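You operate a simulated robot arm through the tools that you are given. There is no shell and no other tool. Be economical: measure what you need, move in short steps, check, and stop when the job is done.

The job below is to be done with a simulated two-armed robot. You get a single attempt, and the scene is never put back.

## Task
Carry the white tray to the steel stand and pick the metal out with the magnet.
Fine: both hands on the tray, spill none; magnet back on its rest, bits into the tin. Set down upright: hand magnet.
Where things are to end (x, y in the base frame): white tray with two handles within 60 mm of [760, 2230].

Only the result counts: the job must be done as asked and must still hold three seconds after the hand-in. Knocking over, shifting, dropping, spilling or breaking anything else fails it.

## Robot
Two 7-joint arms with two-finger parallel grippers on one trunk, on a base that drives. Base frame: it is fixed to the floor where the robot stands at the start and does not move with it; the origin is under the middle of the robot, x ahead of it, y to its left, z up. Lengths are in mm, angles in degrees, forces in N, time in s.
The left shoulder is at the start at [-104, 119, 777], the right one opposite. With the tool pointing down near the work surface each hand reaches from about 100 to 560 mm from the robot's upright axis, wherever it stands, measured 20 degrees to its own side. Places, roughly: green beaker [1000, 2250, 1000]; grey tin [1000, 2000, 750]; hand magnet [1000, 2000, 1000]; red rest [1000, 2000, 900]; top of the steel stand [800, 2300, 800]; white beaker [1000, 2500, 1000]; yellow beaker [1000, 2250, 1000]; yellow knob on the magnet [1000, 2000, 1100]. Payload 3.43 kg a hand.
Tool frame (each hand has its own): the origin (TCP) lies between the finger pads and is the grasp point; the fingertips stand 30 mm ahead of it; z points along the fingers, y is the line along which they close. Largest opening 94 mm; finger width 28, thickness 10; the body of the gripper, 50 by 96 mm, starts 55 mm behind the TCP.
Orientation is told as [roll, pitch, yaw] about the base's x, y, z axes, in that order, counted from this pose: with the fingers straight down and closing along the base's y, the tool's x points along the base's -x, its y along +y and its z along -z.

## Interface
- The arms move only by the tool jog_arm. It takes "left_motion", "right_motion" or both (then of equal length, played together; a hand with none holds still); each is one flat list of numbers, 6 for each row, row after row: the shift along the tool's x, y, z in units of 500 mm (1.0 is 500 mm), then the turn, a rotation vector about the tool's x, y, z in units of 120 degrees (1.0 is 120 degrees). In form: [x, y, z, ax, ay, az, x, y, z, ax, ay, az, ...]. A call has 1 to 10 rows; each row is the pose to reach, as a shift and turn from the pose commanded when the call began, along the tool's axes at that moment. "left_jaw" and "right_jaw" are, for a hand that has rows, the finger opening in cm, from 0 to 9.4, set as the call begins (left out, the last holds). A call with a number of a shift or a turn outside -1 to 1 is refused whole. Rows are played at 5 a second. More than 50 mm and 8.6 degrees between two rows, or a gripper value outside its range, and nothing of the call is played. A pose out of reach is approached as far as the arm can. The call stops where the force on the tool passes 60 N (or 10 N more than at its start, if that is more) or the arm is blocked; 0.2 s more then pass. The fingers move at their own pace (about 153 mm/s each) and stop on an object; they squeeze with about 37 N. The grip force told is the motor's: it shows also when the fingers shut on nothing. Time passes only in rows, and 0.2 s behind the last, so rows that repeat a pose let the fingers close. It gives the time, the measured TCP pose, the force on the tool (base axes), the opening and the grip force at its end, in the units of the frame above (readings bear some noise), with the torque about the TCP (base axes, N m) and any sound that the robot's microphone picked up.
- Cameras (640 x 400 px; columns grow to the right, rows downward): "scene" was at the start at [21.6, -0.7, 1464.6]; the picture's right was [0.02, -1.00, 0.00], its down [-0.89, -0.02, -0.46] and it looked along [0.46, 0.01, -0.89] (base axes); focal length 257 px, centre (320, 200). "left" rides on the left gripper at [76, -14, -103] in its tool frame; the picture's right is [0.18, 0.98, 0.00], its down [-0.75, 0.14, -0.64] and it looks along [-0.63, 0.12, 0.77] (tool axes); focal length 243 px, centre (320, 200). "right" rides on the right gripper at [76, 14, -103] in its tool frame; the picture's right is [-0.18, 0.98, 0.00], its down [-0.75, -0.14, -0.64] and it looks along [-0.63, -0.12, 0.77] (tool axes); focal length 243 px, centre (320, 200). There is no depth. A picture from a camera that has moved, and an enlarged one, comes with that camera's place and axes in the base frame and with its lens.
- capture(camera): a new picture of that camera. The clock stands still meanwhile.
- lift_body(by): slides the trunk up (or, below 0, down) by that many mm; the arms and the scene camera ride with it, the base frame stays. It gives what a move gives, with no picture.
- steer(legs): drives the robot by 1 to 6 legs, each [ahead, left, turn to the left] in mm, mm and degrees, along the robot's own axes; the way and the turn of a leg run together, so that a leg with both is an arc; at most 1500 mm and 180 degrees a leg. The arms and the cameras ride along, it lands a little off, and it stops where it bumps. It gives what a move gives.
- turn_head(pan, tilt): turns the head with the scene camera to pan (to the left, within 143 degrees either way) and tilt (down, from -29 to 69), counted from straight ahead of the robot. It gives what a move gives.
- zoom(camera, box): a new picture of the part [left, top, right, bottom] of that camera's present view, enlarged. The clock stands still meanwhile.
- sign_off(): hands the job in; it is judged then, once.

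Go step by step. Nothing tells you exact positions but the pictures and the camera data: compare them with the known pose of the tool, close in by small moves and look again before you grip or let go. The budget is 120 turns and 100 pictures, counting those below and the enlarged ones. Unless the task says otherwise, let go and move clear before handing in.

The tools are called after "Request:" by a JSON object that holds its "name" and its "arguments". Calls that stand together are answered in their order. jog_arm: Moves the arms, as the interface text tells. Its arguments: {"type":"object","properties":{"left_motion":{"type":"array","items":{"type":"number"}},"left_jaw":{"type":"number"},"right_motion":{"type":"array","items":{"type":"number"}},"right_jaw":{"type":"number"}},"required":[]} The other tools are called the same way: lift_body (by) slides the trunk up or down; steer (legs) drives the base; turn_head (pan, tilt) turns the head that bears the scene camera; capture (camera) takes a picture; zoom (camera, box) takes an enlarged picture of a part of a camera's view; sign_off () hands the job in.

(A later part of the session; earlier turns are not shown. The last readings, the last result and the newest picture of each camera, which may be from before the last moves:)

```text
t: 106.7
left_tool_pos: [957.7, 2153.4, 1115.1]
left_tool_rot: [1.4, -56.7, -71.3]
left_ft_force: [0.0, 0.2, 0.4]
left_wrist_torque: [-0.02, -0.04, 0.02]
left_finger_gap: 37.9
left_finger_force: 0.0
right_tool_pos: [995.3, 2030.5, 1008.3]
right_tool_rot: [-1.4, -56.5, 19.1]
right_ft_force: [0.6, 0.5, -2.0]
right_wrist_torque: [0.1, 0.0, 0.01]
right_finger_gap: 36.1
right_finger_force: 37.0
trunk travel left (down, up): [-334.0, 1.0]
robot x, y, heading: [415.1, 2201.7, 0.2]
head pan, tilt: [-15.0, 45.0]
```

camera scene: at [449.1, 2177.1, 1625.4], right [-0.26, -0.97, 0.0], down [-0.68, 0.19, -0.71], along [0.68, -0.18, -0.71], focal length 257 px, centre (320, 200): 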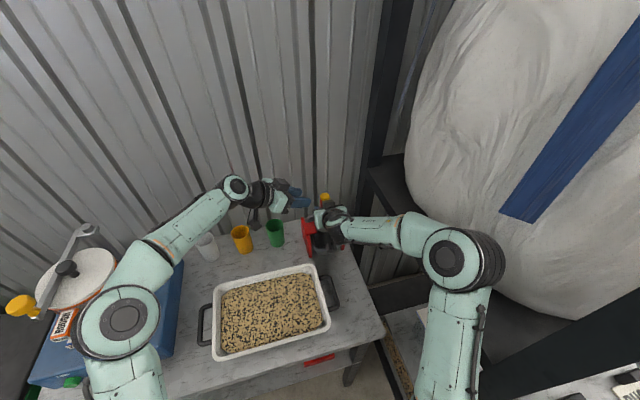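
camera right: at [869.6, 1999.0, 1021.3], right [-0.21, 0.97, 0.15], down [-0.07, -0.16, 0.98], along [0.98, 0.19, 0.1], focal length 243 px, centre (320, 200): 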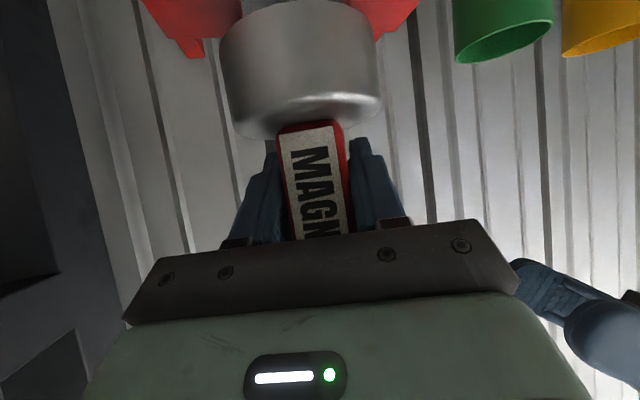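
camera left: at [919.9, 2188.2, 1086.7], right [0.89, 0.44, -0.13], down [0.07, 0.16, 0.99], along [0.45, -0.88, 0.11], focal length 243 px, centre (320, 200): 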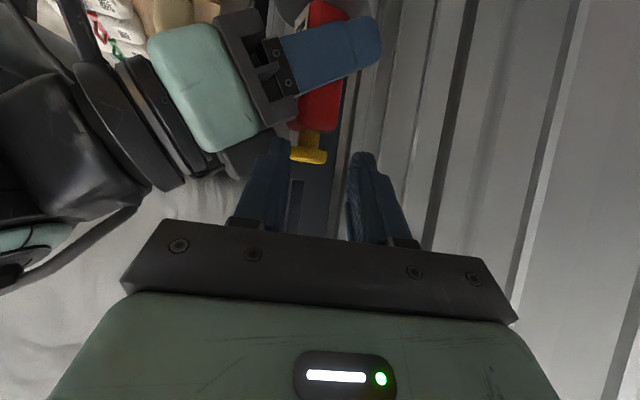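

Both hands shifted +6 mm in y together, so my right arm is probably pressing on the frame and nudging the base. I'll undo that last step and look at the arm.

Request:
{"name": "jog_arm", "arguments": {"right_motion": [-0.0025, 0, -0.0017, 0, 0, 0, -0.005, 0, -0.0033, 0, 0, 0, -0.0084, 0, -0.0055, 0, 0, 0, -0.0084, 0, -0.0055, 0, 0, 0]}}

Request:
{"name": "turn_head", "arguments": {"pan": -45, "tilt": 50}}

Request:
{"name": "capture", "arguments": {"camera": "scene"}}

```text
t: 107.7
left_tool_pos: [957.7, 2153.6, 1114.9]
left_tool_rot: [1.3, -56.9, -71.0]
left_ft_force: [-0.2, 0.0, -0.4]
left_wrist_torque: [-0.03, 0.0, 0.02]
left_finger_gap: 38.0
left_finger_force: 0.2
right_tool_pos: [996.3, 2032.3, 1010.9]
right_tool_rot: [-1.4, -56.2, 19.2]
right_ft_force: [0.5, -0.6, -4.2]
right_wrist_torque: [-0.01, 0.0, 0.0]
right_finger_gap: 36.1
right_finger_force: 37.1
trunk travel left (down, up): [-334.0, 1.0]
robot x, y, heading: [413.2, 2203.8, 0.1]
head pan, tilt: [-15.0, 45.0]
```

```text
t: 108.7
left_tool_pos: [957.3, 2153.7, 1115.5]
left_tool_rot: [1.2, -56.9, -71.0]
left_ft_force: [0.3, 0.0, 0.3]
left_wrist_torque: [-0.02, 0.0, 0.01]
left_finger_gap: 37.9
left_finger_force: 0.0
right_tool_pos: [996.7, 2031.9, 1010.8]
right_tool_rot: [-1.4, -56.2, 19.1]
right_ft_force: [1.3, 0.1, -5.3]
right_wrist_torque: [0.03, -0.05, -0.02]
right_finger_gap: 36.1
right_finger_force: 36.8
trunk travel left (down, up): [-334.0, 1.0]
robot x, y, heading: [414.6, 2202.4, 0.2]
head pan, tilt: [-45.0, 50.0]
```

```text
15 pictures are left
camera scene: at [425.6, 2159.3, 1618.8], right [-0.71, -0.71, 0.01], down [-0.54, 0.54, -0.65], along [0.45, -0.46, -0.76], focal length 257 px, centre (320, 200)
```

scene: 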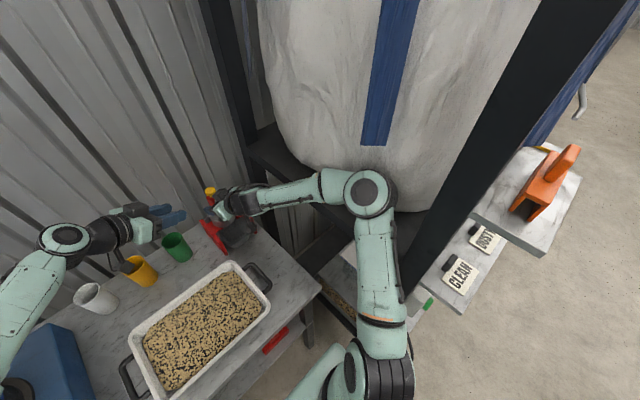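

My right elbow is leaning on the big bag; this began with the trunk raised. I'll lift the magnet, un-yaw it, and lower the trunk to where the arm was clear before.

Request:
{"name": "jog_arm", "arguments": {"right_motion": [-0.0317, 0, -0.0209, 0, 0, 0, -0.0634, 0, -0.0419, 0.033, 0, 0.0218, -0.0951, 0, -0.0628, 0.066, 0, 0.0437, -0.1268, 0, -0.0838, 0.099, 0, 0.0655, -0.1585, 0, -0.1047, 0.132, 0, 0.0873, -0.1585, 0, -0.1047, 0.132, 0, 0.0873]}}

Request:
{"name": "lift_body", "arguments": {"by": -74}}

Request:
{"name": "capture", "arguments": {"camera": "scene"}}

```text
t: 110.1
left_tool_pos: [958.1, 2146.1, 1114.2]
left_tool_rot: [1.5, -56.5, -71.2]
left_ft_force: [0.1, 0.2, 0.6]
left_wrist_torque: [-0.03, -0.01, 0.0]
left_finger_gap: 38.2
left_finger_force: 0.0
right_tool_pos: [995.9, 2023.8, 1104.4]
right_tool_rot: [-0.7, -56.5, -0.7]
right_ft_force: [-0.2, 0.5, -3.2]
right_wrist_torque: [0.0, 0.0, -0.03]
right_finger_gap: 36.0
right_finger_force: 36.6
trunk travel left (down, up): [-334.0, 1.0]
robot x, y, heading: [415.5, 2201.3, -0.2]
head pan, tilt: [-45.0, 50.0]
```

```text
t: 111.2
left_tool_pos: [958.0, 2145.8, 1040.3]
left_tool_rot: [1.5, -56.5, -71.4]
left_ft_force: [-0.4, -0.1, -0.4]
left_wrist_torque: [0.03, -0.01, -0.02]
left_finger_gap: 37.9
left_finger_force: 0.0
right_tool_pos: [996.1, 2024.6, 1031.3]
right_tool_rot: [-0.7, -56.5, -0.6]
right_ft_force: [0.1, -0.2, -5.0]
right_wrist_torque: [-0.02, -0.01, 0.02]
right_finger_gap: 35.9
right_finger_force: 37.1
trunk travel left (down, up): [-260.0, 75.0]
robot x, y, heading: [416.8, 2202.5, -0.3]
head pan, tilt: [-45.0, 50.0]
```

```text
14 pictures are left
camera scene: at [426.4, 2147.3, 1539.9], right [-0.71, -0.71, 0.0], down [-0.54, 0.54, -0.64], along [0.45, -0.46, -0.77], focal length 257 px, centre (320, 200)
```

scene: 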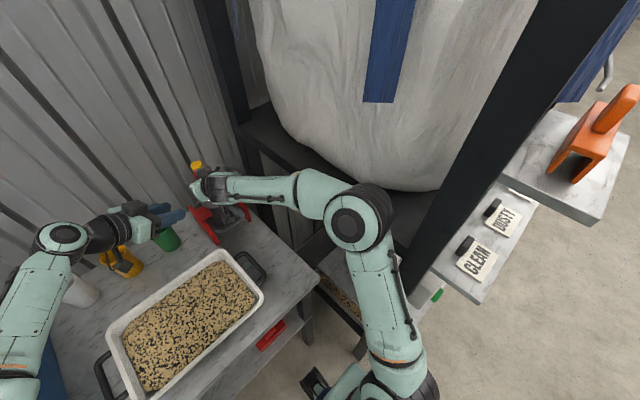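

Everything sprang back and the elbow is off the bag. Now lower the magnet onto the rest again.

Request:
{"name": "jog_arm", "arguments": {"right_motion": [0.0134, -0.001, 0.0088, 0, 0, 0, 0.0267, -0.002, 0.0176, 0, 0, 0, 0.0334, -0.002, 0.022, 0, 0, 0, 0.0367, -0.002, 0.0243, 0, 0, 0, 0.0384, -0.002, 0.0254, 0, 0, 0, 0.0384, -0.002, 0.0254, 0, 0, 0]}}

Request:
{"name": "jog_arm", "arguments": {"right_motion": [0.0008, 0, 0.0006, 0, 0, 0, 0.0017, 0, 0.0011, 0, 0, 0, 0.0017, 0, 0.0011, 0, 0, 0]}}

```text
t: 112.6
left_tool_pos: [956.4, 2145.2, 1041.0]
left_tool_rot: [1.5, -56.4, -71.1]
left_ft_force: [-0.5, 0.2, 0.0]
left_wrist_torque: [0.0, -0.01, 0.02]
left_finger_gap: 38.0
left_finger_force: 0.0
right_tool_pos: [996.2, 2022.3, 1008.3]
right_tool_rot: [-0.7, -56.4, -0.5]
right_ft_force: [-0.1, -0.5, -1.8]
right_wrist_torque: [0.0, -0.03, 0.0]
right_finger_gap: 36.2
right_finger_force: 36.4
trunk travel left (down, up): [-260.0, 75.0]
robot x, y, heading: [412.3, 2202.5, -0.1]
head pan, tilt: [-45.0, 50.0]
```

```text
t: 113.4
left_tool_pos: [955.6, 2144.6, 1041.6]
left_tool_rot: [1.5, -56.5, -71.2]
left_ft_force: [-0.3, 0.2, -0.2]
left_wrist_torque: [0.01, -0.02, 0.01]
left_finger_gap: 38.3
left_finger_force: 0.0
right_tool_pos: [996.7, 2024.5, 1008.5]
right_tool_rot: [-0.6, -56.6, -0.6]
right_ft_force: [1.5, -0.3, 2.9]
right_wrist_torque: [0.15, -0.02, -0.06]
right_finger_gap: 36.3
right_finger_force: 36.8
trunk travel left (down, up): [-260.0, 75.0]
robot x, y, heading: [416.9, 2203.3, -0.0]
head pan, tilt: [-45.0, 50.0]
```

Seated with the weight off the hand. I'll release, rise to surround the knob with open jaws, and check.

Request:
{"name": "jog_arm", "arguments": {"right_motion": [0, 0, 0, 0, 0, 0, 0, 0, 0, 0, 0, 0], "right_jaw": 6.5}}

Request:
{"name": "jog_arm", "arguments": {"right_motion": [-0.0304, 0, -0.0249, 0, 0, 0, -0.0607, 0, -0.0497, 0, 0, 0, -0.0911, 0, -0.0746, 0, 0, 0, -0.1214, -0.002, -0.0994, 0, 0, 0]}}

Request:
{"name": "jog_arm", "arguments": {"right_motion": [0, 0, 0, 0, 0, 0], "right_jaw": 4.2}}

Request:
{"name": "capture", "arguments": {"camera": "right"}}

Request:
{"name": "capture", "arguments": {"camera": "left"}}

```text
t: 114.0
left_tool_pos: [956.5, 2145.8, 1041.4]
left_tool_rot: [1.5, -56.6, -71.3]
left_ft_force: [-0.5, -0.5, -0.6]
left_wrist_torque: [-0.01, 0.0, -0.02]
left_finger_gap: 37.9
left_finger_force: 0.0
right_tool_pos: [995.3, 2024.3, 1005.6]
right_tool_rot: [-0.7, -56.5, -0.5]
right_ft_force: [0.2, 0.1, -0.2]
right_wrist_torque: [-0.01, 0.02, 0.0]
right_finger_gap: 65.2
right_finger_force: 0.1
trunk travel left (down, up): [-260.0, 75.0]
robot x, y, heading: [413.2, 2205.8, 0.1]
head pan, tilt: [-45.0, 50.0]
```

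```text
t: 115.0
left_tool_pos: [957.6, 2145.7, 1040.0]
left_tool_rot: [1.6, -56.5, -71.3]
left_ft_force: [-0.1, 0.4, 0.6]
left_wrist_torque: [0.01, 0.01, 0.0]
left_finger_gap: 37.9
left_finger_force: 0.1
right_tool_pos: [988.4, 2023.7, 1085.5]
right_tool_rot: [-0.7, -56.6, -0.4]
right_ft_force: [0.3, 0.0, -0.1]
right_wrist_torque: [0.01, 0.0, 0.01]
right_finger_gap: 65.0
right_finger_force: 0.1
trunk travel left (down, up): [-260.0, 75.0]
robot x, y, heading: [418.4, 2205.2, -0.3]
head pan, tilt: [-45.0, 50.0]
```

```text
t: 115.4
left_tool_pos: [956.7, 2145.3, 1040.7]
left_tool_rot: [1.5, -56.5, -71.3]
left_ft_force: [-0.3, -0.5, 0.3]
left_wrist_torque: [-0.02, 0.02, 0.02]
left_finger_gap: 37.9
left_finger_force: 0.0
right_tool_pos: [988.2, 2023.8, 1085.5]
right_tool_rot: [-0.7, -56.6, -0.5]
right_ft_force: [-0.1, 0.4, 0.1]
right_wrist_torque: [-0.02, 0.01, -0.03]
right_finger_gap: 42.0
right_finger_force: 0.2
trunk travel left (down, up): [-260.0, 75.0]
robot x, y, heading: [414.1, 2203.5, -0.1]
head pan, tilt: [-45.0, 50.0]
```

```text
13 pictures are left
camera right: at [860.6, 2040.4, 1077.7], right [0.12, 0.98, 0.15], down [-0.12, -0.13, 0.98], along [0.99, -0.14, 0.11], focal length 243 px, centre (320, 200)
```

right: 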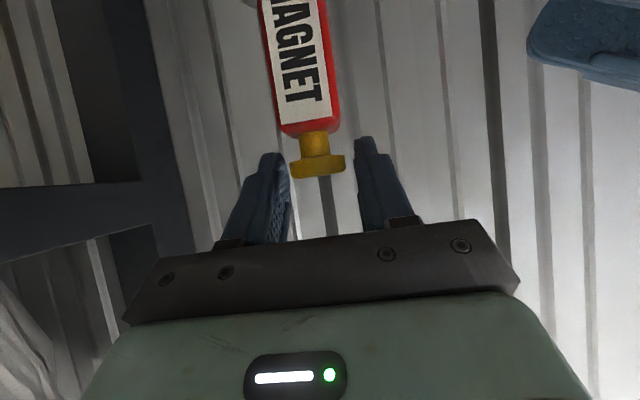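

```text
12 pictures are left
camera left: at [899.3, 2261.5, 1033.8], right [0.89, 0.43, -0.14], down [0.08, 0.16, 0.98], along [0.45, -0.89, 0.1], focal length 243 px, centre (320, 200)
```

left: 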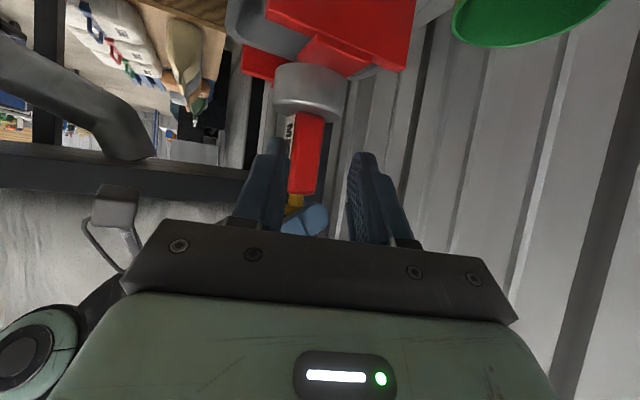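

The handle sits at about (989, 2023). I'll yaw the right hand slightly away, close it on the knob, then bring the left hand three-quarters of the way to the handle.

Request:
{"name": "jog_arm", "arguments": {"right_motion": [0, -0.002, 0, -0.0556, 0, -0.0367, 0, -0.002, 0, -0.0556, 0, -0.0367]}}

Request:
{"name": "jog_arm", "arguments": {"right_motion": [0, 0, 0, 0, 0, 0, 0, 0, 0, 0, 0, 0, 0, 0, 0, 0, 0, 0], "right_jaw": 0}}

Request:
{"name": "jog_arm", "arguments": {"left_motion": [-0.0169, -0.0041, 0.0562, 0, 0, 0, -0.0338, -0.0082, 0.1124, 0, 0, 0, -0.0507, -0.0123, 0.1686, 0, 0, 0], "left_jaw": 5.4}}

Request:
{"name": "capture", "arguments": {"camera": "left"}}

```text
t: 116.0
left_tool_pos: [956.2, 2145.8, 1041.2]
left_tool_rot: [1.5, -56.6, -71.2]
left_ft_force: [0.8, 0.7, 0.3]
left_wrist_torque: [-0.05, 0.0, 0.0]
left_finger_gap: 38.1
left_finger_force: 0.0
right_tool_pos: [987.6, 2023.3, 1085.6]
right_tool_rot: [-0.7, -56.5, 7.5]
right_ft_force: [0.9, 0.5, 0.9]
right_wrist_torque: [0.0, 0.01, -0.02]
right_finger_gap: 41.7
right_finger_force: 0.0
trunk travel left (down, up): [-260.0, 75.0]
robot x, y, heading: [413.4, 2205.4, 0.3]
head pan, tilt: [-45.0, 50.0]
```

```text
t: 116.8
left_tool_pos: [956.3, 2145.6, 1040.1]
left_tool_rot: [1.5, -56.5, -71.4]
left_ft_force: [0.2, 0.6, -0.7]
left_wrist_torque: [0.01, 0.0, 0.0]
left_finger_gap: 37.7
left_finger_force: 0.1
right_tool_pos: [987.6, 2023.3, 1084.7]
right_tool_rot: [-0.6, -56.4, 7.4]
right_ft_force: [0.0, 1.5, 0.5]
right_wrist_torque: [0.14, -0.02, 0.03]
right_finger_gap: 28.1
right_finger_force: 36.7
trunk travel left (down, up): [-260.0, 75.0]
robot x, y, heading: [414.6, 2203.1, -0.3]
head pan, tilt: [-45.0, 50.0]
```

```text
t: 117.6
left_tool_pos: [980.8, 2064.0, 1015.6]
left_tool_rot: [1.6, -56.4, -71.3]
left_ft_force: [-0.5, -0.2, 0.7]
left_wrist_torque: [0.02, 0.0, 0.0]
left_finger_gap: 54.1
left_finger_force: 0.1
right_tool_pos: [989.7, 2022.3, 1085.2]
right_tool_rot: [-0.7, -56.5, 7.5]
right_ft_force: [0.1, -0.2, 2.2]
right_wrist_torque: [0.28, 0.0, 0.06]
right_finger_gap: 28.4
right_finger_force: 37.1
trunk travel left (down, up): [-260.0, 75.0]
robot x, y, heading: [412.7, 2202.1, -0.0]
head pan, tilt: [-45.0, 50.0]
```

```text
11 pictures are left
camera left: at [923.0, 2179.7, 1008.0], right [0.89, 0.43, -0.14], down [0.08, 0.16, 0.98], along [0.45, -0.89, 0.1], focal length 243 px, centre (320, 200)
```

left: 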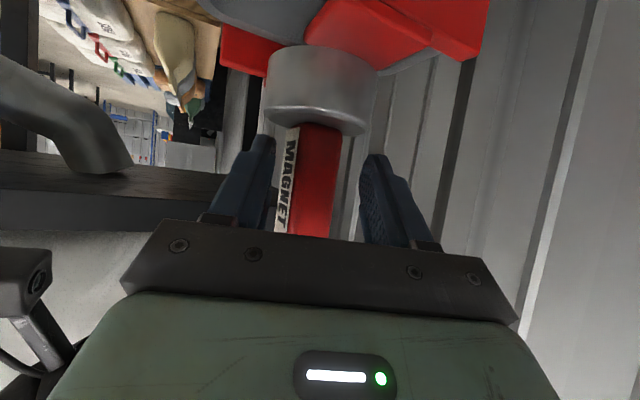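

The handle is entering between the left fingers. Finishing the approach in small steps.

Request:
{"name": "jog_arm", "arguments": {"left_motion": [-0.0053, -0.0033, 0.0185, 0, 0, 0, -0.0107, -0.0065, 0.0369, 0, 0, 0, -0.016, -0.0098, 0.0554, 0, 0, 0]}}

Request:
{"name": "capture", "arguments": {"camera": "left"}}

```text
t: 118.4
left_tool_pos: [985.5, 2037.0, 1006.7]
left_tool_rot: [1.6, -56.6, -71.3]
left_ft_force: [0.1, 0.3, 0.7]
left_wrist_torque: [0.01, 0.01, -0.02]
left_finger_gap: 53.8
left_finger_force: 0.0
right_tool_pos: [988.5, 2023.2, 1085.3]
right_tool_rot: [-0.6, -56.5, 7.4]
right_ft_force: [-1.2, 0.5, 2.2]
right_wrist_torque: [0.22, -0.04, 0.07]
right_finger_gap: 28.0
right_finger_force: 37.4
trunk travel left (down, up): [-260.0, 75.0]
robot x, y, heading: [411.8, 2200.8, 0.0]
head pan, tilt: [-45.0, 50.0]
```

```text
10 pictures are left
camera left: at [928.0, 2153.0, 999.8], right [0.89, 0.43, -0.14], down [0.08, 0.15, 0.98], along [0.45, -0.89, 0.1], focal length 243 px, centre (320, 200)
```

left: 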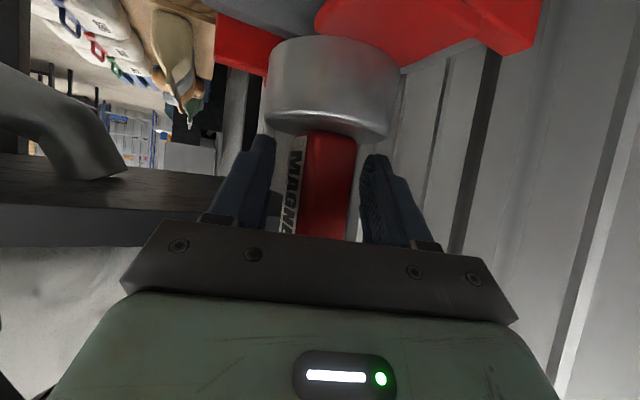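

Centred with no contact forces. Closing the left hand on the handle.

Request:
{"name": "jog_arm", "arguments": {"left_motion": [0, 0, 0, 0, 0, 0, 0, 0, 0, 0, 0, 0, 0, 0, 0, 0, 0, 0, 0, 0, 0, 0, 0, 0], "left_jaw": 0}}

```text
t: 119.4
left_tool_pos: [986.5, 2038.0, 1007.0]
left_tool_rot: [1.7, -56.4, -71.1]
left_ft_force: [25.0, -2.2, -0.1]
left_wrist_torque: [-0.4, 0.99, -0.11]
left_finger_gap: 43.7
left_finger_force: 37.4
right_tool_pos: [987.5, 2023.8, 1083.8]
right_tool_rot: [-0.7, -56.6, 7.5]
right_ft_force: [-23.9, 0.8, 4.7]
right_wrist_torque: [0.19, 0.53, 0.39]
right_finger_gap: 28.2
right_finger_force: 36.7
trunk travel left (down, up): [-260.0, 75.0]
robot x, y, heading: [412.8, 2199.6, -0.2]
head pan, tilt: [-45.0, 50.0]
```

Held, with some sideways strain between the hands. I'll relax it by 2 mm with the left, then pull the knob up gently with the right.

Request:
{"name": "jog_arm", "arguments": {"left_motion": [0, 0.004, 0, 0, 0, 0, 0, 0.004, 0, 0, 0, 0]}}

Request:
{"name": "jog_arm", "arguments": {"right_motion": [-0.0033, 0, -0.0022, 0, 0, 0, -0.0067, 0, -0.0044, 0, 0, 0, -0.01, 0, -0.0066, 0, 0, 0, -0.0134, 0, -0.0088, 0, 0, 0]}}

Request:
{"name": "capture", "arguments": {"camera": "right"}}

```text
t: 120.0
left_tool_pos: [987.2, 2037.7, 1006.7]
left_tool_rot: [1.5, -56.5, -71.2]
left_ft_force: [14.3, 2.2, 0.3]
left_wrist_torque: [-0.41, 0.84, -0.17]
left_finger_gap: 43.5
left_finger_force: 37.3
right_tool_pos: [988.3, 2024.0, 1084.0]
right_tool_rot: [-0.8, -56.5, 7.5]
right_ft_force: [-14.5, -0.5, 3.5]
right_wrist_torque: [0.31, 0.29, 0.36]
right_finger_gap: 28.3
right_finger_force: 37.0
trunk travel left (down, up): [-260.0, 75.0]
robot x, y, heading: [411.4, 2201.6, -0.3]
head pan, tilt: [-45.0, 50.0]
```

```text
t: 121.0
left_tool_pos: [986.6, 2037.3, 1008.0]
left_tool_rot: [1.6, -56.7, -71.4]
left_ft_force: [-3.2, 5.0, 12.3]
left_wrist_torque: [-0.73, 0.45, -0.39]
left_finger_gap: 43.5
left_finger_force: 36.4
right_tool_pos: [988.4, 2022.5, 1090.1]
right_tool_rot: [-0.8, -56.1, 7.5]
right_ft_force: [2.7, -5.6, -16.2]
right_wrist_torque: [0.13, -0.67, 0.3]
right_finger_gap: 28.3
right_finger_force: 36.9
trunk travel left (down, up): [-260.0, 75.0]
robot x, y, heading: [416.6, 2202.8, -0.4]
head pan, tilt: [-45.0, 50.0]
```

```text
9 pictures are left
camera right: at [859.2, 2020.7, 1083.6], right [-0.01, 0.99, 0.15], down [-0.1, -0.15, 0.98], along [1.0, 0.0, 0.1], focal length 243 px, centre (320, 200)
```

right: 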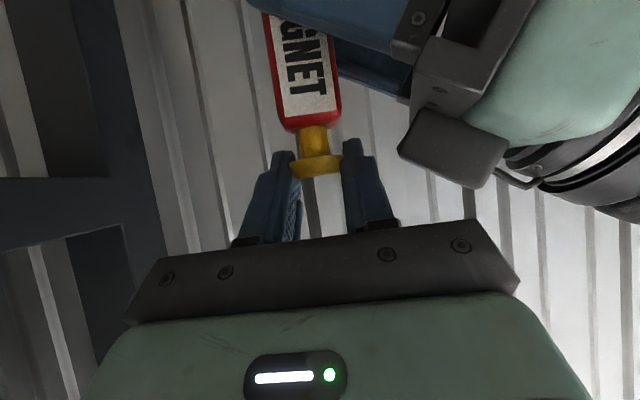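

The pull is at 16 N, with the left hand resisting. I'll keep pulling in steps.

Request:
{"name": "jog_arm", "arguments": {"right_motion": [-0.0033, 0, -0.0022, 0, 0, 0, -0.0067, 0, -0.0044, 0, 0, 0, -0.01, 0, -0.0066, 0, 0, 0, -0.0134, 0, -0.0088, 0, 0, 0, -0.0134, 0, -0.0088, 0, 0, 0]}}

Request:
{"name": "capture", "arguments": {"camera": "right"}}

```text
t: 122.2
left_tool_pos: [989.8, 2038.2, 1009.7]
left_tool_rot: [1.9, -56.9, -71.4]
left_ft_force: [-1.1, 4.0, 26.9]
left_wrist_torque: [-0.77, 0.12, -0.24]
left_finger_gap: 42.5
left_finger_force: 37.0
right_tool_pos: [987.1, 2023.9, 1095.6]
right_tool_rot: [-0.9, -55.6, 7.6]
right_ft_force: [2.3, -3.2, -31.4]
right_wrist_torque: [0.07, -0.21, 0.26]
right_finger_gap: 28.1
right_finger_force: 37.3
trunk travel left (down, up): [-260.0, 75.0]
robot x, y, heading: [413.4, 2208.0, -0.0]
head pan, tilt: [-45.0, 50.0]
```

```text
8 pictures are left
camera right: at [858.1, 2021.8, 1089.9], right [-0.02, 0.99, 0.14], down [-0.09, -0.15, 0.99], along [1.0, 0.0, 0.09], focal length 243 px, centre (320, 200)
```

right: 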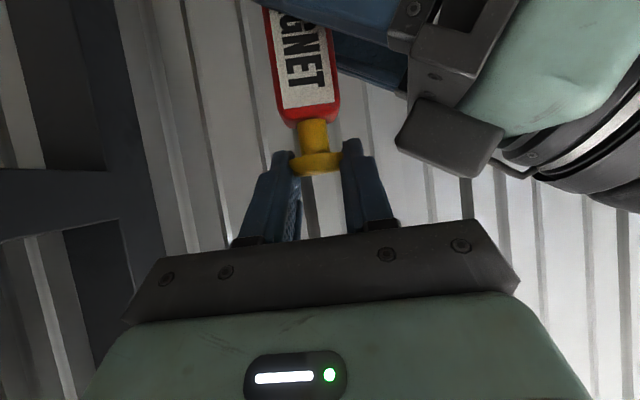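

The knob is sliding out of the handle against a spring. I'll pull on a little further.

Request:
{"name": "jog_arm", "arguments": {"right_motion": [-0.0033, 0, -0.0022, 0, 0, 0, -0.0067, 0, -0.0044, 0, 0, 0, -0.01, 0, -0.0066, 0, 0, 0, -0.0134, 0, -0.0088, 0, 0, 0, -0.0134, 0, -0.0088, 0, 0, 0]}}

Request:
{"name": "capture", "arguments": {"camera": "right"}}

```text
t: 123.4
left_tool_pos: [988.4, 2038.7, 1010.9]
left_tool_rot: [2.0, -57.0, -71.3]
left_ft_force: [1.8, 2.6, 30.3]
left_wrist_torque: [-0.6, 0.02, -0.21]
left_finger_gap: 41.3
left_finger_force: 36.9
right_tool_pos: [986.2, 2024.5, 1101.0]
right_tool_rot: [-0.8, -55.4, 7.6]
right_ft_force: [-1.1, -2.3, -34.5]
right_wrist_torque: [-0.01, 0.19, 0.19]
right_finger_gap: 28.3
right_finger_force: 36.8
trunk travel left (down, up): [-260.0, 75.0]
robot x, y, heading: [414.2, 2206.8, -0.3]
head pan, tilt: [-45.0, 50.0]
```

```text
7 pictures are left
camera right: at [857.5, 2022.9, 1096.5], right [-0.02, 0.99, 0.14], down [-0.08, -0.14, 0.99], along [1.0, 0.0, 0.09], focal length 243 px, centre (320, 200)
```

right: 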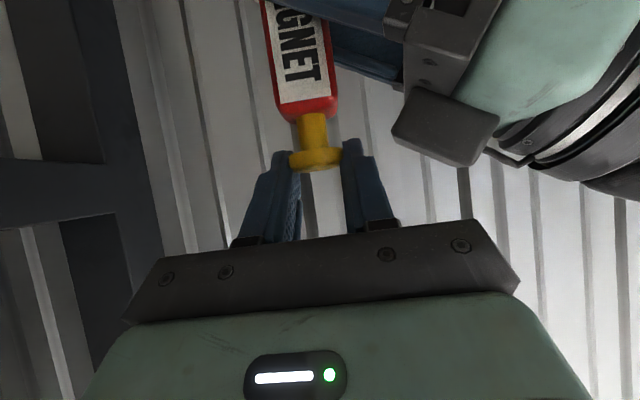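

The neck shows ~8 mm of travel. I'll pull 8 mm more and look into the tin.

Request:
{"name": "jog_arm", "arguments": {"right_motion": [-0.0033, 0, -0.0022, 0, 0, 0, -0.0067, 0, -0.0044, 0, 0, 0, -0.01, 0, -0.0066, 0, 0, 0, -0.0134, 0, -0.0088, 0, 0, 0, -0.0134, 0, -0.0088, 0, 0, 0]}}

Request:
{"name": "zoom", "arguments": {"camera": "scene", "box": [170, 150, 270, 260]}}

```text
t: 124.6
left_tool_pos: [988.3, 2039.2, 1012.2]
left_tool_rot: [1.9, -57.0, -71.4]
left_ft_force: [0.1, 3.3, 31.6]
left_wrist_torque: [-0.75, -0.1, -0.12]
left_finger_gap: 41.0
left_finger_force: 36.6
right_tool_pos: [985.7, 2024.3, 1108.4]
right_tool_rot: [-0.8, -55.2, 7.7]
right_ft_force: [0.8, -3.1, -35.8]
right_wrist_torque: [0.04, 0.21, 0.1]
right_finger_gap: 26.9
right_finger_force: 37.6
trunk travel left (down, up): [-260.0, 75.0]
robot x, y, heading: [416.8, 2206.5, 0.3]
head pan, tilt: [-45.0, 50.0]
```

```text
3.64 times, centred on (220, 205) of scene
camera zoom: at [425.9, 2147.1, 1539.9], right [-0.71, -0.71, 0.0], down [-0.54, 0.54, -0.64], along [0.45, -0.46, -0.77], focal length 934 px, centre (684, 182)
```

zoom: 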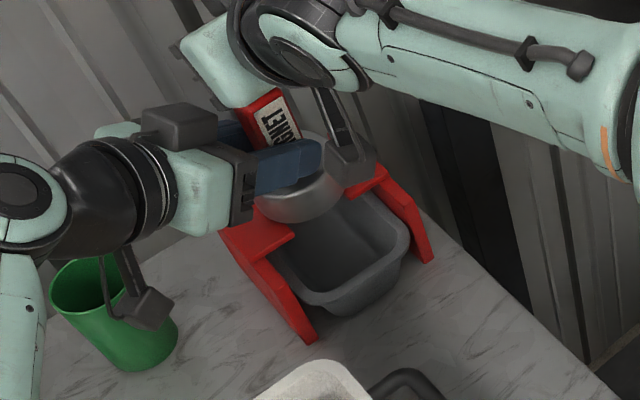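

Request:
{"name": "capture", "arguments": {"camera": "right"}}

```text
5 pictures are left
camera right: at [857.8, 2023.2, 1103.7], right [-0.02, 0.99, 0.14], down [-0.08, -0.14, 0.99], along [1.0, 0.0, 0.08], focal length 243 px, centre (320, 200)
```

right: 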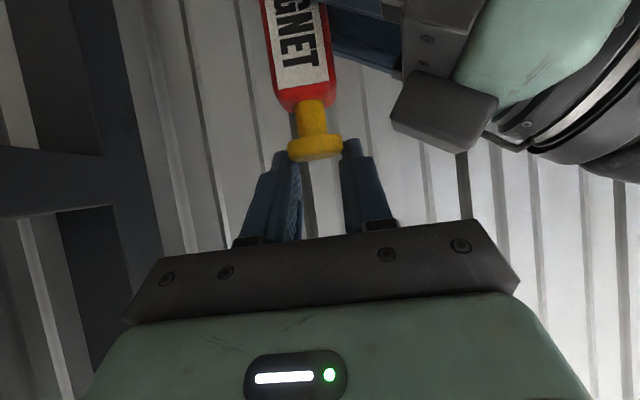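

The knob is out by about 9 mm and the fingers now slip on the cap, so it is likely at its stop. I'll ease it back, release it, and back the right hand away. Then I'll lift the magnet with the left to look into the tin.

Request:
{"name": "jog_arm", "arguments": {"right_motion": [0.0084, 0, 0.0055, 0, 0, 0, 0.0167, 0, 0.011, 0, 0, 0, 0.025, 0, 0.0165, 0, 0, 0]}}

Request:
{"name": "jog_arm", "arguments": {"right_motion": [0, 0, 0, 0, 0, 0, 0, 0, 0, 0, 0, 0], "right_jaw": 6.0}}

Request:
{"name": "jog_arm", "arguments": {"right_motion": [0, 0, -0.07, 0, 0, 0, 0, 0, -0.15, 0, 0, 0, 0, -0.03, -0.22, 0, 0, 0, 0, -0.06, -0.29, 0, 0, 0]}}

```text
t: 125.4
left_tool_pos: [989.2, 2039.6, 1004.8]
left_tool_rot: [1.6, -56.3, -71.1]
left_ft_force: [10.9, 2.7, 13.2]
left_wrist_torque: [-0.3, -0.03, -0.01]
left_finger_gap: 41.2
left_finger_force: 37.0
right_tool_pos: [986.7, 2024.3, 1099.3]
right_tool_rot: [-0.7, -56.1, 7.5]
right_ft_force: [-9.9, -1.8, -17.2]
right_wrist_torque: [-0.1, 1.01, 0.12]
right_finger_gap: 27.0
right_finger_force: 36.8
trunk travel left (down, up): [-260.0, 75.0]
robot x, y, heading: [415.0, 2203.6, -0.1]
head pan, tilt: [-45.0, 50.0]
```

```text
t: 126.0
left_tool_pos: [986.5, 2037.7, 1004.1]
left_tool_rot: [1.4, -56.3, -71.2]
left_ft_force: [-1.0, 2.8, 3.2]
left_wrist_torque: [-0.11, 0.26, -0.1]
left_finger_gap: 41.0
left_finger_force: 36.8
right_tool_pos: [987.5, 2024.0, 1103.5]
right_tool_rot: [-0.8, -56.6, 7.5]
right_ft_force: [-0.2, 0.3, -0.3]
right_wrist_torque: [-0.02, 0.0, 0.0]
right_finger_gap: 59.6
right_finger_force: 0.1
trunk travel left (down, up): [-260.0, 75.0]
robot x, y, heading: [414.5, 2202.0, -0.0]
head pan, tilt: [-45.0, 50.0]
```

```text
t: 127.0
left_tool_pos: [987.3, 2037.9, 1006.5]
left_tool_rot: [1.6, -56.5, -71.3]
left_ft_force: [0.1, -0.3, -4.8]
left_wrist_torque: [0.09, 0.03, -0.01]
left_finger_gap: 36.8
left_finger_force: 37.6
right_tool_pos: [870.9, 1980.1, 1183.7]
right_tool_rot: [-0.6, -56.5, 7.3]
right_ft_force: [-0.4, -0.2, -0.1]
right_wrist_torque: [0.01, -0.03, 0.03]
right_finger_gap: 60.2
right_finger_force: 0.0
trunk travel left (down, up): [-260.0, 75.0]
robot x, y, heading: [418.3, 2207.1, 0.0]
head pan, tilt: [-45.0, 50.0]
```

The left hand now holds the magnet alone. Lifting it 75 mm to view the tin.

Request:
{"name": "jog_arm", "arguments": {"left_motion": [-0.0167, 0, -0.011, 0, 0, 0, -0.05, 0, -0.033, 0, 0, 0, -0.0835, 0, -0.0551, 0, 0, 0, -0.1253, 0, -0.0827, 0, 0, 0]}}

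Request:
{"name": "zoom", "arguments": {"camera": "scene", "box": [180, 160, 260, 250]}}

```text
t: 128.0
left_tool_pos: [969.0, 2043.5, 1075.2]
left_tool_rot: [1.4, -56.4, -71.2]
left_ft_force: [0.4, 0.6, -4.1]
left_wrist_torque: [0.07, 0.01, 0.02]
left_finger_gap: 36.4
left_finger_force: 36.8
left hand out of reach, approached as far as the arm can: row 2, 3, 4
right_tool_pos: [871.9, 1978.8, 1183.1]
right_tool_rot: [-0.7, -56.6, 7.5]
right_ft_force: [-0.9, 0.4, 0.4]
right_wrist_torque: [0.0, -0.03, -0.04]
right_finger_gap: 60.1
right_finger_force: 0.1
trunk travel left (down, up): [-260.0, 75.0]
robot x, y, heading: [413.1, 2205.2, -0.1]
head pan, tilt: [-45.0, 50.0]
```

```text
4.44 times, centred on (220, 205) of scene
camera zoom: at [425.4, 2147.4, 1539.9], right [-0.71, -0.71, 0.0], down [-0.54, 0.54, -0.64], along [0.45, -0.46, -0.77], focal length 1142 px, centre (764, 178)
```

zoom: 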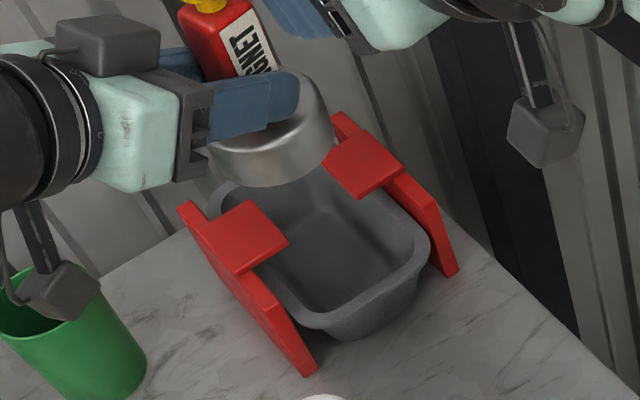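

The rear of the tin is still hidden behind the magnet. I'll move the magnet aside toward me and look again.

Request:
{"name": "jog_arm", "arguments": {"left_motion": [0.0279, -0.0252, -0.0423, 0, 0, 0, 0.0559, -0.0503, -0.0845, 0, 0, 0, 0.0838, -0.0755, -0.1268, 0, 0, 0]}}

Request:
{"name": "zoom", "arguments": {"camera": "scene", "box": [150, 155, 260, 255]}}

```text
t: 128.8
left_tool_pos: [970.1, 2086.7, 1101.5]
left_tool_rot: [1.4, -56.4, -71.3]
left_ft_force: [-0.5, -0.5, -4.5]
left_wrist_torque: [0.07, 0.02, -0.01]
left_finger_gap: 36.6
left_finger_force: 36.9
left hand out of reach, approached as far as the arm can: row 1, 2, 3
right_tool_pos: [871.3, 1979.9, 1183.3]
right_tool_rot: [-0.7, -56.5, 7.5]
right_ft_force: [0.5, -0.3, 0.2]
right_wrist_torque: [0.03, -0.01, 0.0]
right_finger_gap: 59.9
right_finger_force: 0.1
trunk travel left (down, up): [-260.0, 75.0]
robot x, y, heading: [415.5, 2202.7, 0.1]
head pan, tilt: [-45.0, 50.0]
```

```text
4.00 times, centred on (205, 205) of scene
camera zoom: at [425.7, 2147.7, 1540.0], right [-0.71, -0.71, 0.0], down [-0.54, 0.54, -0.64], along [0.45, -0.46, -0.77], focal length 1027 px, centre (780, 180)
```

zoom: 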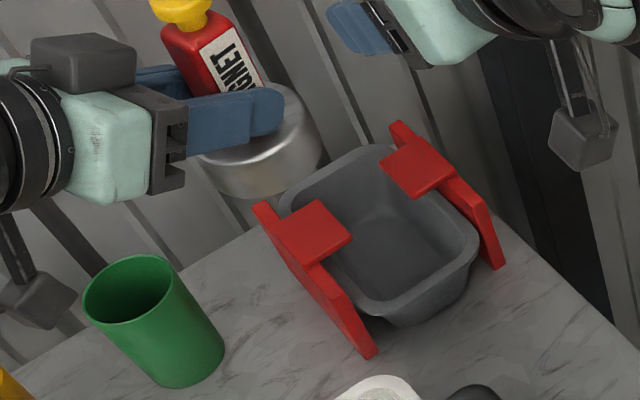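

The tin floor looks empty, so the bits are still on the magnet: the knob needs a firmer pull than pad friction allowed. I'll re-seat the magnet, then pry the knob up with the right fingertips hooked under the cap. First, straight down with the left.

Request:
{"name": "jog_arm", "arguments": {"left_motion": [0.034, 0, 0.0224, 0, 0, 0, 0.068, 0, 0.0448, 0, 0, 0, 0.1019, 0, 0.0672, 0, 0, 0]}}

```text
t: 129.6
left_tool_pos: [990.3, 2082.8, 1044.2]
left_tool_rot: [1.3, -56.4, -71.2]
left_ft_force: [0.3, 1.0, -3.7]
left_wrist_torque: [0.06, 0.04, 0.0]
left_finger_gap: 36.3
left_finger_force: 36.9
left hand out of reach, approached as far as the arm can: row 1, 2, 3
right_tool_pos: [872.1, 1978.9, 1181.1]
right_tool_rot: [-0.7, -56.5, 7.4]
right_ft_force: [0.2, -1.0, 0.4]
right_wrist_torque: [0.01, 0.01, 0.0]
right_finger_gap: 60.0
right_finger_force: 0.0
trunk travel left (down, up): [-260.0, 75.0]
robot x, y, heading: [413.8, 2205.7, 0.0]
head pan, tilt: [-45.0, 50.0]
```

The left arm is at a joint limit here, so I'll use the trunk for height: raise 40, return the arm to its known seat pose, then lower the trunk to seat the magnet.

Request:
{"name": "lift_body", "arguments": {"by": 40}}

Request:
{"name": "jog_arm", "arguments": {"left_motion": [-0.0151, 0.0189, 0.0356, 0, 0, 0, -0.0302, 0.0378, 0.0712, 0, 0, 0, -0.0453, 0.0566, 0.1067, 0, 0, 0, -0.0604, 0.0755, 0.1423, 0, 0, 0]}}

```text
t: 130.4
left_tool_pos: [1004.3, 2082.6, 1109.6]
left_tool_rot: [4.6, -56.9, -73.9]
left_ft_force: [-0.7, -0.7, -4.4]
left_wrist_torque: [0.09, 0.02, 0.02]
left_finger_gap: 36.6
left_finger_force: 37.7
right_tool_pos: [869.6, 1979.0, 1223.1]
right_tool_rot: [-0.7, -56.4, 7.5]
right_ft_force: [0.0, 0.0, 0.3]
right_wrist_torque: [0.01, 0.03, 0.01]
right_finger_gap: 59.9
right_finger_force: 0.1
trunk travel left (down, up): [-300.0, 35.0]
robot x, y, heading: [416.1, 2204.6, 0.1]
head pan, tilt: [-45.0, 50.0]
```

```text
t: 131.4
left_tool_pos: [1008.4, 2057.7, 1086.6]
left_tool_rot: [4.5, -56.9, -74.0]
left_ft_force: [0.5, -0.6, -5.5]
left_wrist_torque: [0.1, 0.04, -0.01]
left_finger_gap: 36.4
left_finger_force: 36.9
left hand out of reach, approached as far as the arm can: row 1, 2, 3, 4
right_tool_pos: [872.0, 1979.9, 1221.4]
right_tool_rot: [-0.8, -56.4, 7.5]
right_ft_force: [-0.6, 0.5, -0.4]
right_wrist_torque: [0.01, 0.02, -0.03]
right_finger_gap: 60.0
right_finger_force: 0.0
trunk travel left (down, up): [-300.0, 35.0]
robot x, y, heading: [416.0, 2206.7, -0.0]
head pan, tilt: [-45.0, 50.0]
```

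The left arm isn't following as expected. I'll take one picture to see the whole arm before moving anything.

Request:
{"name": "turn_head", "arguments": {"pan": 0, "tilt": 45}}

Request:
{"name": "capture", "arguments": {"camera": "scene"}}

```text
t: 132.6
left_tool_pos: [1006.6, 2057.6, 1088.4]
left_tool_rot: [4.6, -56.9, -74.0]
left_ft_force: [0.5, 0.3, -4.2]
left_wrist_torque: [0.02, -0.01, 0.0]
left_finger_gap: 36.1
left_finger_force: 37.1
right_tool_pos: [871.5, 1979.5, 1221.9]
right_tool_rot: [-0.8, -56.5, 7.4]
right_ft_force: [-0.2, -0.1, 0.2]
right_wrist_torque: [-0.01, 0.0, 0.01]
right_finger_gap: 59.9
right_finger_force: 0.0
trunk travel left (down, up): [-300.0, 35.0]
robot x, y, heading: [414.0, 2204.6, 0.0]
head pan, tilt: [0.0, 45.0]
```

```text
2 pictures are left
camera scene: at [452.4, 2201.4, 1590.8], right [0.0, -1.0, 0.0], down [-0.71, 0.0, -0.71], along [0.71, 0.0, -0.71], focal length 257 px, centre (320, 200)
```

scene: 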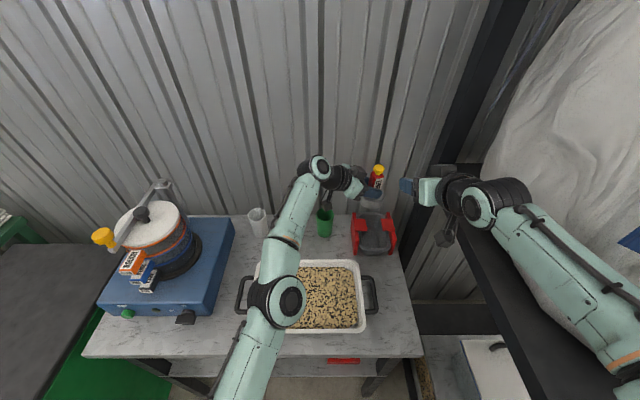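

The left arm is stretched near its limit. I'll bring the magnet back toward me at the same height to restore a healthy arm pose.

Request:
{"name": "jog_arm", "arguments": {"left_motion": [0.0305, -0.059, -0.0376, 0, 0, 0, 0.061, -0.118, -0.0751, 0, 0, 0, 0.0915, -0.177, -0.1127, 0, 0, 0, 0.122, -0.236, -0.1502, 0, 0, 0]}}

```text
t: 133.6
left_tool_pos: [1000.6, 2066.7, 1107.1]
left_tool_rot: [4.5, -56.9, -73.9]
left_ft_force: [-0.2, 0.2, -4.5]
left_wrist_torque: [0.05, 0.05, -0.03]
left_finger_gap: 36.3
left_finger_force: 37.1
left hand out of reach, approached as far as the arm can: row 1, 2, 3, 4
right_tool_pos: [871.8, 1979.3, 1221.4]
right_tool_rot: [-0.7, -56.6, 7.4]
right_ft_force: [-0.7, -0.4, -0.8]
right_wrist_torque: [-0.01, -0.01, 0.01]
right_finger_gap: 59.9
right_finger_force: 0.1
trunk travel left (down, up): [-300.0, 35.0]
robot x, y, heading: [411.9, 2203.2, -0.2]
head pan, tilt: [0.0, 45.0]
```

Position moves alone are blocked by a joint limit. I'll yaw the left hand back toward straight ahead, which keeps the magnet upright and should free the wrist.

Request:
{"name": "jog_arm", "arguments": {"left_motion": [0, 0, 0, -0.056, 0, -0.0364, 0, 0, 0, -0.112, 0, -0.0728, 0, 0, 0, -0.168, 0, -0.1092, 0, 0, 0, -0.223, 0, -0.1455, 0, 0, 0, -0.223, 0, -0.1455]}}

```text
t: 134.8
left_tool_pos: [1048.8, 2051.6, 1126.5]
left_tool_rot: [3.7, -58.3, -41.3]
left_ft_force: [-0.6, 0.4, -5.0]
left_wrist_torque: [0.03, 0.04, -0.02]
left_finger_gap: 36.0
left_finger_force: 37.2
left hand out of reach, approached as far as the arm can: row 1, 2, 3, 4, 5
right_tool_pos: [872.0, 1978.8, 1222.5]
right_tool_rot: [-0.7, -56.4, 7.4]
right_ft_force: [0.8, 0.6, 0.9]
right_wrist_torque: [-0.01, 0.03, 0.02]
right_finger_gap: 60.1
right_finger_force: 0.1
trunk travel left (down, up): [-300.0, 35.0]
robot x, y, heading: [413.4, 2206.4, -0.1]
head pan, tilt: [0.0, 45.0]
```

Request:
{"name": "jog_arm", "arguments": {"left_motion": [0, 0, 0, 0, 0, 0, 0, 0, 0, 0, 0, 0, 0, 0, 0, 0, 0, 0, 0, 0, 0, 0, 0, 0, 0, 0, 0, 0, 0, 0, 0, 0, 0, 0, 0, 0]}}

```text
t: 136.2
left_tool_pos: [1047.2, 2050.0, 1126.4]
left_tool_rot: [3.9, -58.2, -41.4]
left_ft_force: [-0.2, 0.3, -4.1]
left_wrist_torque: [0.0, 0.1, 0.01]
left_finger_gap: 35.9
left_finger_force: 36.7
right_tool_pos: [871.5, 1979.6, 1223.0]
right_tool_rot: [-0.8, -56.4, 7.5]
right_ft_force: [0.1, 0.7, -0.2]
right_wrist_torque: [0.01, -0.01, 0.01]
right_finger_gap: 59.9
right_finger_force: 0.1
trunk travel left (down, up): [-300.0, 35.0]
robot x, y, heading: [414.9, 2202.3, -0.3]
head pan, tilt: [0.0, 45.0]
```

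The hand re-bases to where it ends, so the stuck pose is a straight elbow. I'll swing the magnet left, over clear bench and high above the beakers, while yawing toward straight ahead, so the elbow can drop back outward.

Request:
{"name": "jog_arm", "arguments": {"left_motion": [0.0368, 0.0475, -0.062, -0.0472, 0, -0.0293, 0.0737, 0.095, -0.1239, -0.0943, 0, -0.0586, 0.1105, 0.1425, -0.1859, -0.1415, 0, -0.0879, 0.1473, 0.19, -0.2479, -0.1887, 0, -0.1171, 0.1842, 0.2375, -0.3098, -0.2358, 0, -0.1464, 0.221, 0.285, -0.3718, -0.283, 0, -0.1757]}}

```text
t: 137.6
left_tool_pos: [1087.6, 2272.6, 1200.2]
left_tool_rot: [2.7, -59.5, -0.3]
left_ft_force: [0.3, -0.2, -4.3]
left_wrist_torque: [-0.03, 0.03, 0.01]
left_finger_gap: 36.4
left_finger_force: 37.0
left hand out of reach, approached as far as the arm can: row 1, 2, 3, 4, 5, 6
right_tool_pos: [871.4, 1981.5, 1222.7]
right_tool_rot: [-0.8, -56.5, 7.6]
right_ft_force: [0.5, 0.1, -0.1]
right_wrist_torque: [-0.03, -0.01, 0.01]
right_finger_gap: 60.1
right_finger_force: 0.0
trunk travel left (down, up): [-300.0, 35.0]
robot x, y, heading: [413.3, 2206.8, -0.1]
head pan, tilt: [0.0, 45.0]
```

Request:
{"name": "jog_arm", "arguments": {"left_motion": [0.0595, 0, -0.052, 0, 0, 0, 0.119, 0, -0.104, 0, 0, 0, 0.1785, 0, -0.156, 0, 0, 0, 0.238, 0, -0.208, 0, 0, 0, 0.2975, 0, -0.26, 0, 0, 0, 0.357, 0, -0.312, 0, 0, 0, 0.4165, 0, -0.364, 0, 0, 0, 0.476, 0, -0.416, 0, 0, 0]}}

```text
t: 139.4
left_tool_pos: [1002.0, 2153.4, 1270.4]
left_tool_rot: [3.3, -59.5, -0.7]
left_ft_force: [-0.9, 0.9, -4.5]
left_wrist_torque: [-0.03, 0.05, -0.01]
left_finger_gap: 35.9
left_finger_force: 37.0
left hand out of reach, approached as far as the arm can: row 1, 2, 3, 4, 5, 6, 7, 8
right_tool_pos: [869.3, 1977.6, 1222.7]
right_tool_rot: [-0.6, -56.6, 7.4]
right_ft_force: [-1.2, -0.4, 1.2]
right_wrist_torque: [0.03, -0.01, 0.04]
right_finger_gap: 60.1
right_finger_force: 0.1
trunk travel left (down, up): [-300.0, 35.0]
robot x, y, heading: [416.5, 2203.9, -0.1]
head pan, tilt: [0.0, 45.0]
```

Still straight-armed. I'll try pulling back with a left-and-down component instead, the natural fold direction for this elbow.

Request:
{"name": "jog_arm", "arguments": {"left_motion": [0.0548, 0.05, -0.0284, 0, 0.04, 0, 0.1095, 0.1, -0.0568, 0, 0.08, 0, 0.1643, 0.15, -0.0852, 0, 0.12, 0, 0.219, 0.2, -0.1136, 0, 0.16, 0, 0.2738, 0.25, -0.142, 0, 0.2, 0, 0.3286, 0.3, -0.1704, 0, 0.24, 0, 0.3833, 0.35, -0.1988, 0, 0.28, 0, 0.4381, 0.4, -0.2272, 0, 0.32, 0, 0.4929, 0.45, -0.2556, 0, 0.36, 0, 0.5476, 0.5, -0.284, 0, 0.4, 0]}}

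```text
t: 141.6
left_tool_pos: [919.6, 2411.1, 1174.6]
left_tool_rot: [1.4, -11.3, 1.6]
left_ft_force: [-0.3, 1.3, -4.2]
left_wrist_torque: [-0.05, -0.02, -0.01]
left_finger_gap: 36.0
left_finger_force: 36.9
left hand out of reach, approached as far as the arm can: row 1, 2, 3, 4, 5, 6, 7, 8, 9, 10
right_tool_pos: [872.2, 1980.9, 1221.5]
right_tool_rot: [-0.7, -56.5, 7.5]
right_ft_force: [0.6, 0.7, 0.9]
right_wrist_torque: [0.0, -0.04, 0.0]
right_finger_gap: 60.0
right_finger_force: 0.0
trunk travel left (down, up): [-300.0, 35.0]
robot x, y, heading: [410.5, 2203.9, -0.0]
head pan, tilt: [0.0, 45.0]
```

Request:
{"name": "jog_arm", "arguments": {"left_motion": [0.05, 0, 0.06, 0, 0.02, 0, 0.1, 0, 0.12, 0, 0.04, 0, 0.15, 0, 0.18, 0, 0.06, 0, 0.2, 0, 0.24, 0, 0.08, 0, 0.25, 0, 0.3, 0, 0.094, 0, 0.3, 0, 0.36, 0, 0.094, 0]}}

```text
t: 143.0
left_tool_pos: [951.8, 2421.1, 1030.5]
left_tool_rot: [1.4, -0.3, 1.9]
left_ft_force: [0.2, 0.6, -4.5]
left_wrist_torque: [-0.03, -0.02, 0.01]
left_finger_gap: 36.1
left_finger_force: 36.7
left hand out of reach, approached as far as the arm can: row 1, 2, 3, 4, 5, 6
right_tool_pos: [870.8, 1980.4, 1221.8]
right_tool_rot: [-0.7, -56.5, 7.5]
right_ft_force: [0.0, 0.0, 0.1]
right_wrist_torque: [0.02, -0.01, 0.02]
right_finger_gap: 60.0
right_finger_force: 0.1
trunk travel left (down, up): [-300.0, 35.0]
robot x, y, heading: [412.9, 2205.1, -0.0]
head pan, tilt: [0.0, 45.0]
```

Request:
{"name": "jog_arm", "arguments": {"left_motion": [0.08, 0, -0.01, 0, 0, 0, 0.16, 0, -0.02, 0, 0, 0, 0.24, 0, -0.03, 0, 0, 0, 0.32, 0, -0.04, 0, 0, 0, 0.4, 0, -0.05, 0, 0, 0, 0.48, 0, -0.06, 0, 0, 0, 0.56, 0, -0.07, 0, 0, 0, 0.6, 0, -0.08, 0, 0, 0]}}

```text
t: 144.8
left_tool_pos: [919.2, 2442.6, 1100.6]
left_tool_rot: [1.4, -0.3, 1.9]
left_ft_force: [0.3, 0.4, -3.7]
left_wrist_torque: [0.01, -0.06, -0.03]
left_finger_gap: 35.9
left_finger_force: 37.4
left hand out of reach, approached as far as the arm can: row 1, 2, 3, 4, 5, 6, 7, 8
right_tool_pos: [870.3, 1981.2, 1223.3]
right_tool_rot: [-0.8, -56.6, 7.5]
right_ft_force: [0.3, 0.2, -0.2]
right_wrist_torque: [0.01, 0.0, -0.02]
right_finger_gap: 59.9
right_finger_force: 0.1
trunk travel left (down, up): [-300.0, 35.0]
robot x, y, heading: [414.2, 2202.9, -0.4]
head pan, tilt: [0.0, 45.0]
```

Request:
{"name": "jog_arm", "arguments": {"left_motion": [0.04, -0.08, 0, 0, 0, 0, 0.08, -0.16, 0, 0, 0, 0, 0.12, -0.24, 0, 0, 0, 0, 0.16, -0.32, 0, 0, 0, 0, 0.2, -0.4, 0, 0, 0, 0, 0.24, -0.48, 0, 0, 0, 0]}}

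```text
t: 146.2
left_tool_pos: [806.3, 2193.7, 1094.4]
left_tool_rot: [1.5, -0.3, 1.9]
left_ft_force: [0.6, 0.1, -4.7]
left_wrist_torque: [-0.04, -0.03, 0.0]
left_finger_gap: 36.2
left_finger_force: 36.8
left hand out of reach, approached as far as the arm can: row 1, 2
right_tool_pos: [871.4, 1977.7, 1222.5]
right_tool_rot: [-0.6, -56.5, 7.4]
right_ft_force: [0.1, 0.3, -0.1]
right_wrist_torque: [0.0, -0.01, 0.03]
right_finger_gap: 59.8
right_finger_force: 0.1
trunk travel left (down, up): [-300.0, 35.0]
robot x, y, heading: [418.9, 2204.5, -0.3]
head pan, tilt: [0.0, 45.0]
```

Unstuck: the elbow has folded and the hand is back in comfortable range. I'll lower the trunk to the earlier height and creep the base forward 35 mm to give the left arm more reach for the next try.

Request:
{"name": "lift_body", "arguments": {"by": -40}}

Request:
{"name": "steer", "arguments": {"legs": [[35, 0, 0]]}}

Request:
{"name": "jog_arm", "arguments": {"left_motion": [-0.007, 0, 0, 0, 0, 0.068, -0.014, 0, 0, 0, 0, 0.1356, -0.021, 0, 0, 0, 0, 0.203, -0.028, 0, 0, 0, 0, 0.271, -0.035, 0, 0, 0, 0, 0.339, -0.042, 0, 0, 0, 0, 0.407, -0.05, 0, 0, 0, 0, 0.475, -0.06, 0, 0, 0, 0, 0.543, -0.07, 0, 0, 0, 0, 0.61]}}

```text
t: 147.0
left_tool_pos: [810.7, 2194.8, 1056.0]
left_tool_rot: [1.3, -0.3, 1.8]
left_ft_force: [0.5, 0.1, -4.5]
left_wrist_torque: [0.01, -0.02, 0.03]
left_finger_gap: 35.9
left_finger_force: 36.4
right_tool_pos: [872.2, 1980.6, 1183.8]
right_tool_rot: [-0.8, -56.5, 7.5]
right_ft_force: [-0.1, 0.2, -0.2]
right_wrist_torque: [-0.02, 0.06, 0.01]
right_finger_gap: 59.9
right_finger_force: 0.0
trunk travel left (down, up): [-260.0, 75.0]
robot x, y, heading: [414.8, 2202.4, -0.0]
head pan, tilt: [0.0, 45.0]
```

```text
t: 147.8
left_tool_pos: [843.0, 2195.7, 1055.4]
left_tool_rot: [1.4, -0.3, 1.9]
left_ft_force: [0.2, 0.3, -5.4]
left_wrist_torque: [0.0, -0.05, -0.01]
left_finger_gap: 36.0
left_finger_force: 37.3
right_tool_pos: [905.5, 1979.3, 1181.7]
right_tool_rot: [-0.7, -56.6, 7.5]
right_ft_force: [0.1, 0.9, 0.0]
right_wrist_torque: [-0.01, 0.01, -0.01]
right_finger_gap: 60.0
right_finger_force: 0.1
trunk travel left (down, up): [-260.0, 75.0]
robot x, y, heading: [447.3, 2201.8, 0.0]
head pan, tilt: [0.0, 45.0]
```

```text
t: 149.8
left_tool_pos: [879.2, 2196.0, 1056.8]
left_tool_rot: [0.9, 1.3, -71.5]
left_ft_force: [-0.7, 0.3, -5.4]
left_wrist_torque: [-0.07, -0.02, 0.0]
left_finger_gap: 36.0
left_finger_force: 36.6
right_tool_pos: [906.5, 1978.5, 1182.5]
right_tool_rot: [-0.7, -56.5, 7.5]
right_ft_force: [-0.8, -0.1, -0.5]
right_wrist_torque: [0.0, 0.0, -0.05]
right_finger_gap: 60.1
right_finger_force: 0.0
trunk travel left (down, up): [-260.0, 75.0]
robot x, y, heading: [448.7, 2202.3, -0.4]
head pan, tilt: [0.0, 45.0]
```

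Now tilt the left hand so the magnet stands upright again, near the earlier staging place.

Request:
{"name": "jog_arm", "arguments": {"left_motion": [-0.0207, 0.0114, -0.0009, 0, -0.0687, 0, -0.0414, 0.0229, -0.0017, 0, -0.1374, 0, -0.0621, 0.0343, -0.0026, 0, -0.2061, 0, -0.0829, 0.0457, -0.0034, 0, -0.2749, 0, -0.1036, 0.0571, -0.0043, 0, -0.3436, 0, -0.1243, 0.0686, -0.0051, 0, -0.4123, 0, -0.145, 0.08, -0.006, 0, -0.481, 0]}}

```text
t: 151.4
left_tool_pos: [939.7, 2140.6, 1057.4]
left_tool_rot: [1.3, -56.5, -72.4]
left_ft_force: [0.6, 0.0, -4.4]
left_wrist_torque: [0.05, 0.0, 0.04]
left_finger_gap: 36.0
left_finger_force: 37.2
right_tool_pos: [905.4, 1979.0, 1182.3]
right_tool_rot: [-0.7, -56.5, 7.4]
right_ft_force: [-0.3, 0.0, -0.6]
right_wrist_torque: [0.01, 0.0, 0.0]
right_finger_gap: 59.9
right_finger_force: 0.1
trunk travel left (down, up): [-260.0, 75.0]
robot x, y, heading: [451.9, 2203.0, -0.2]
head pan, tilt: [0.0, 45.0]
```

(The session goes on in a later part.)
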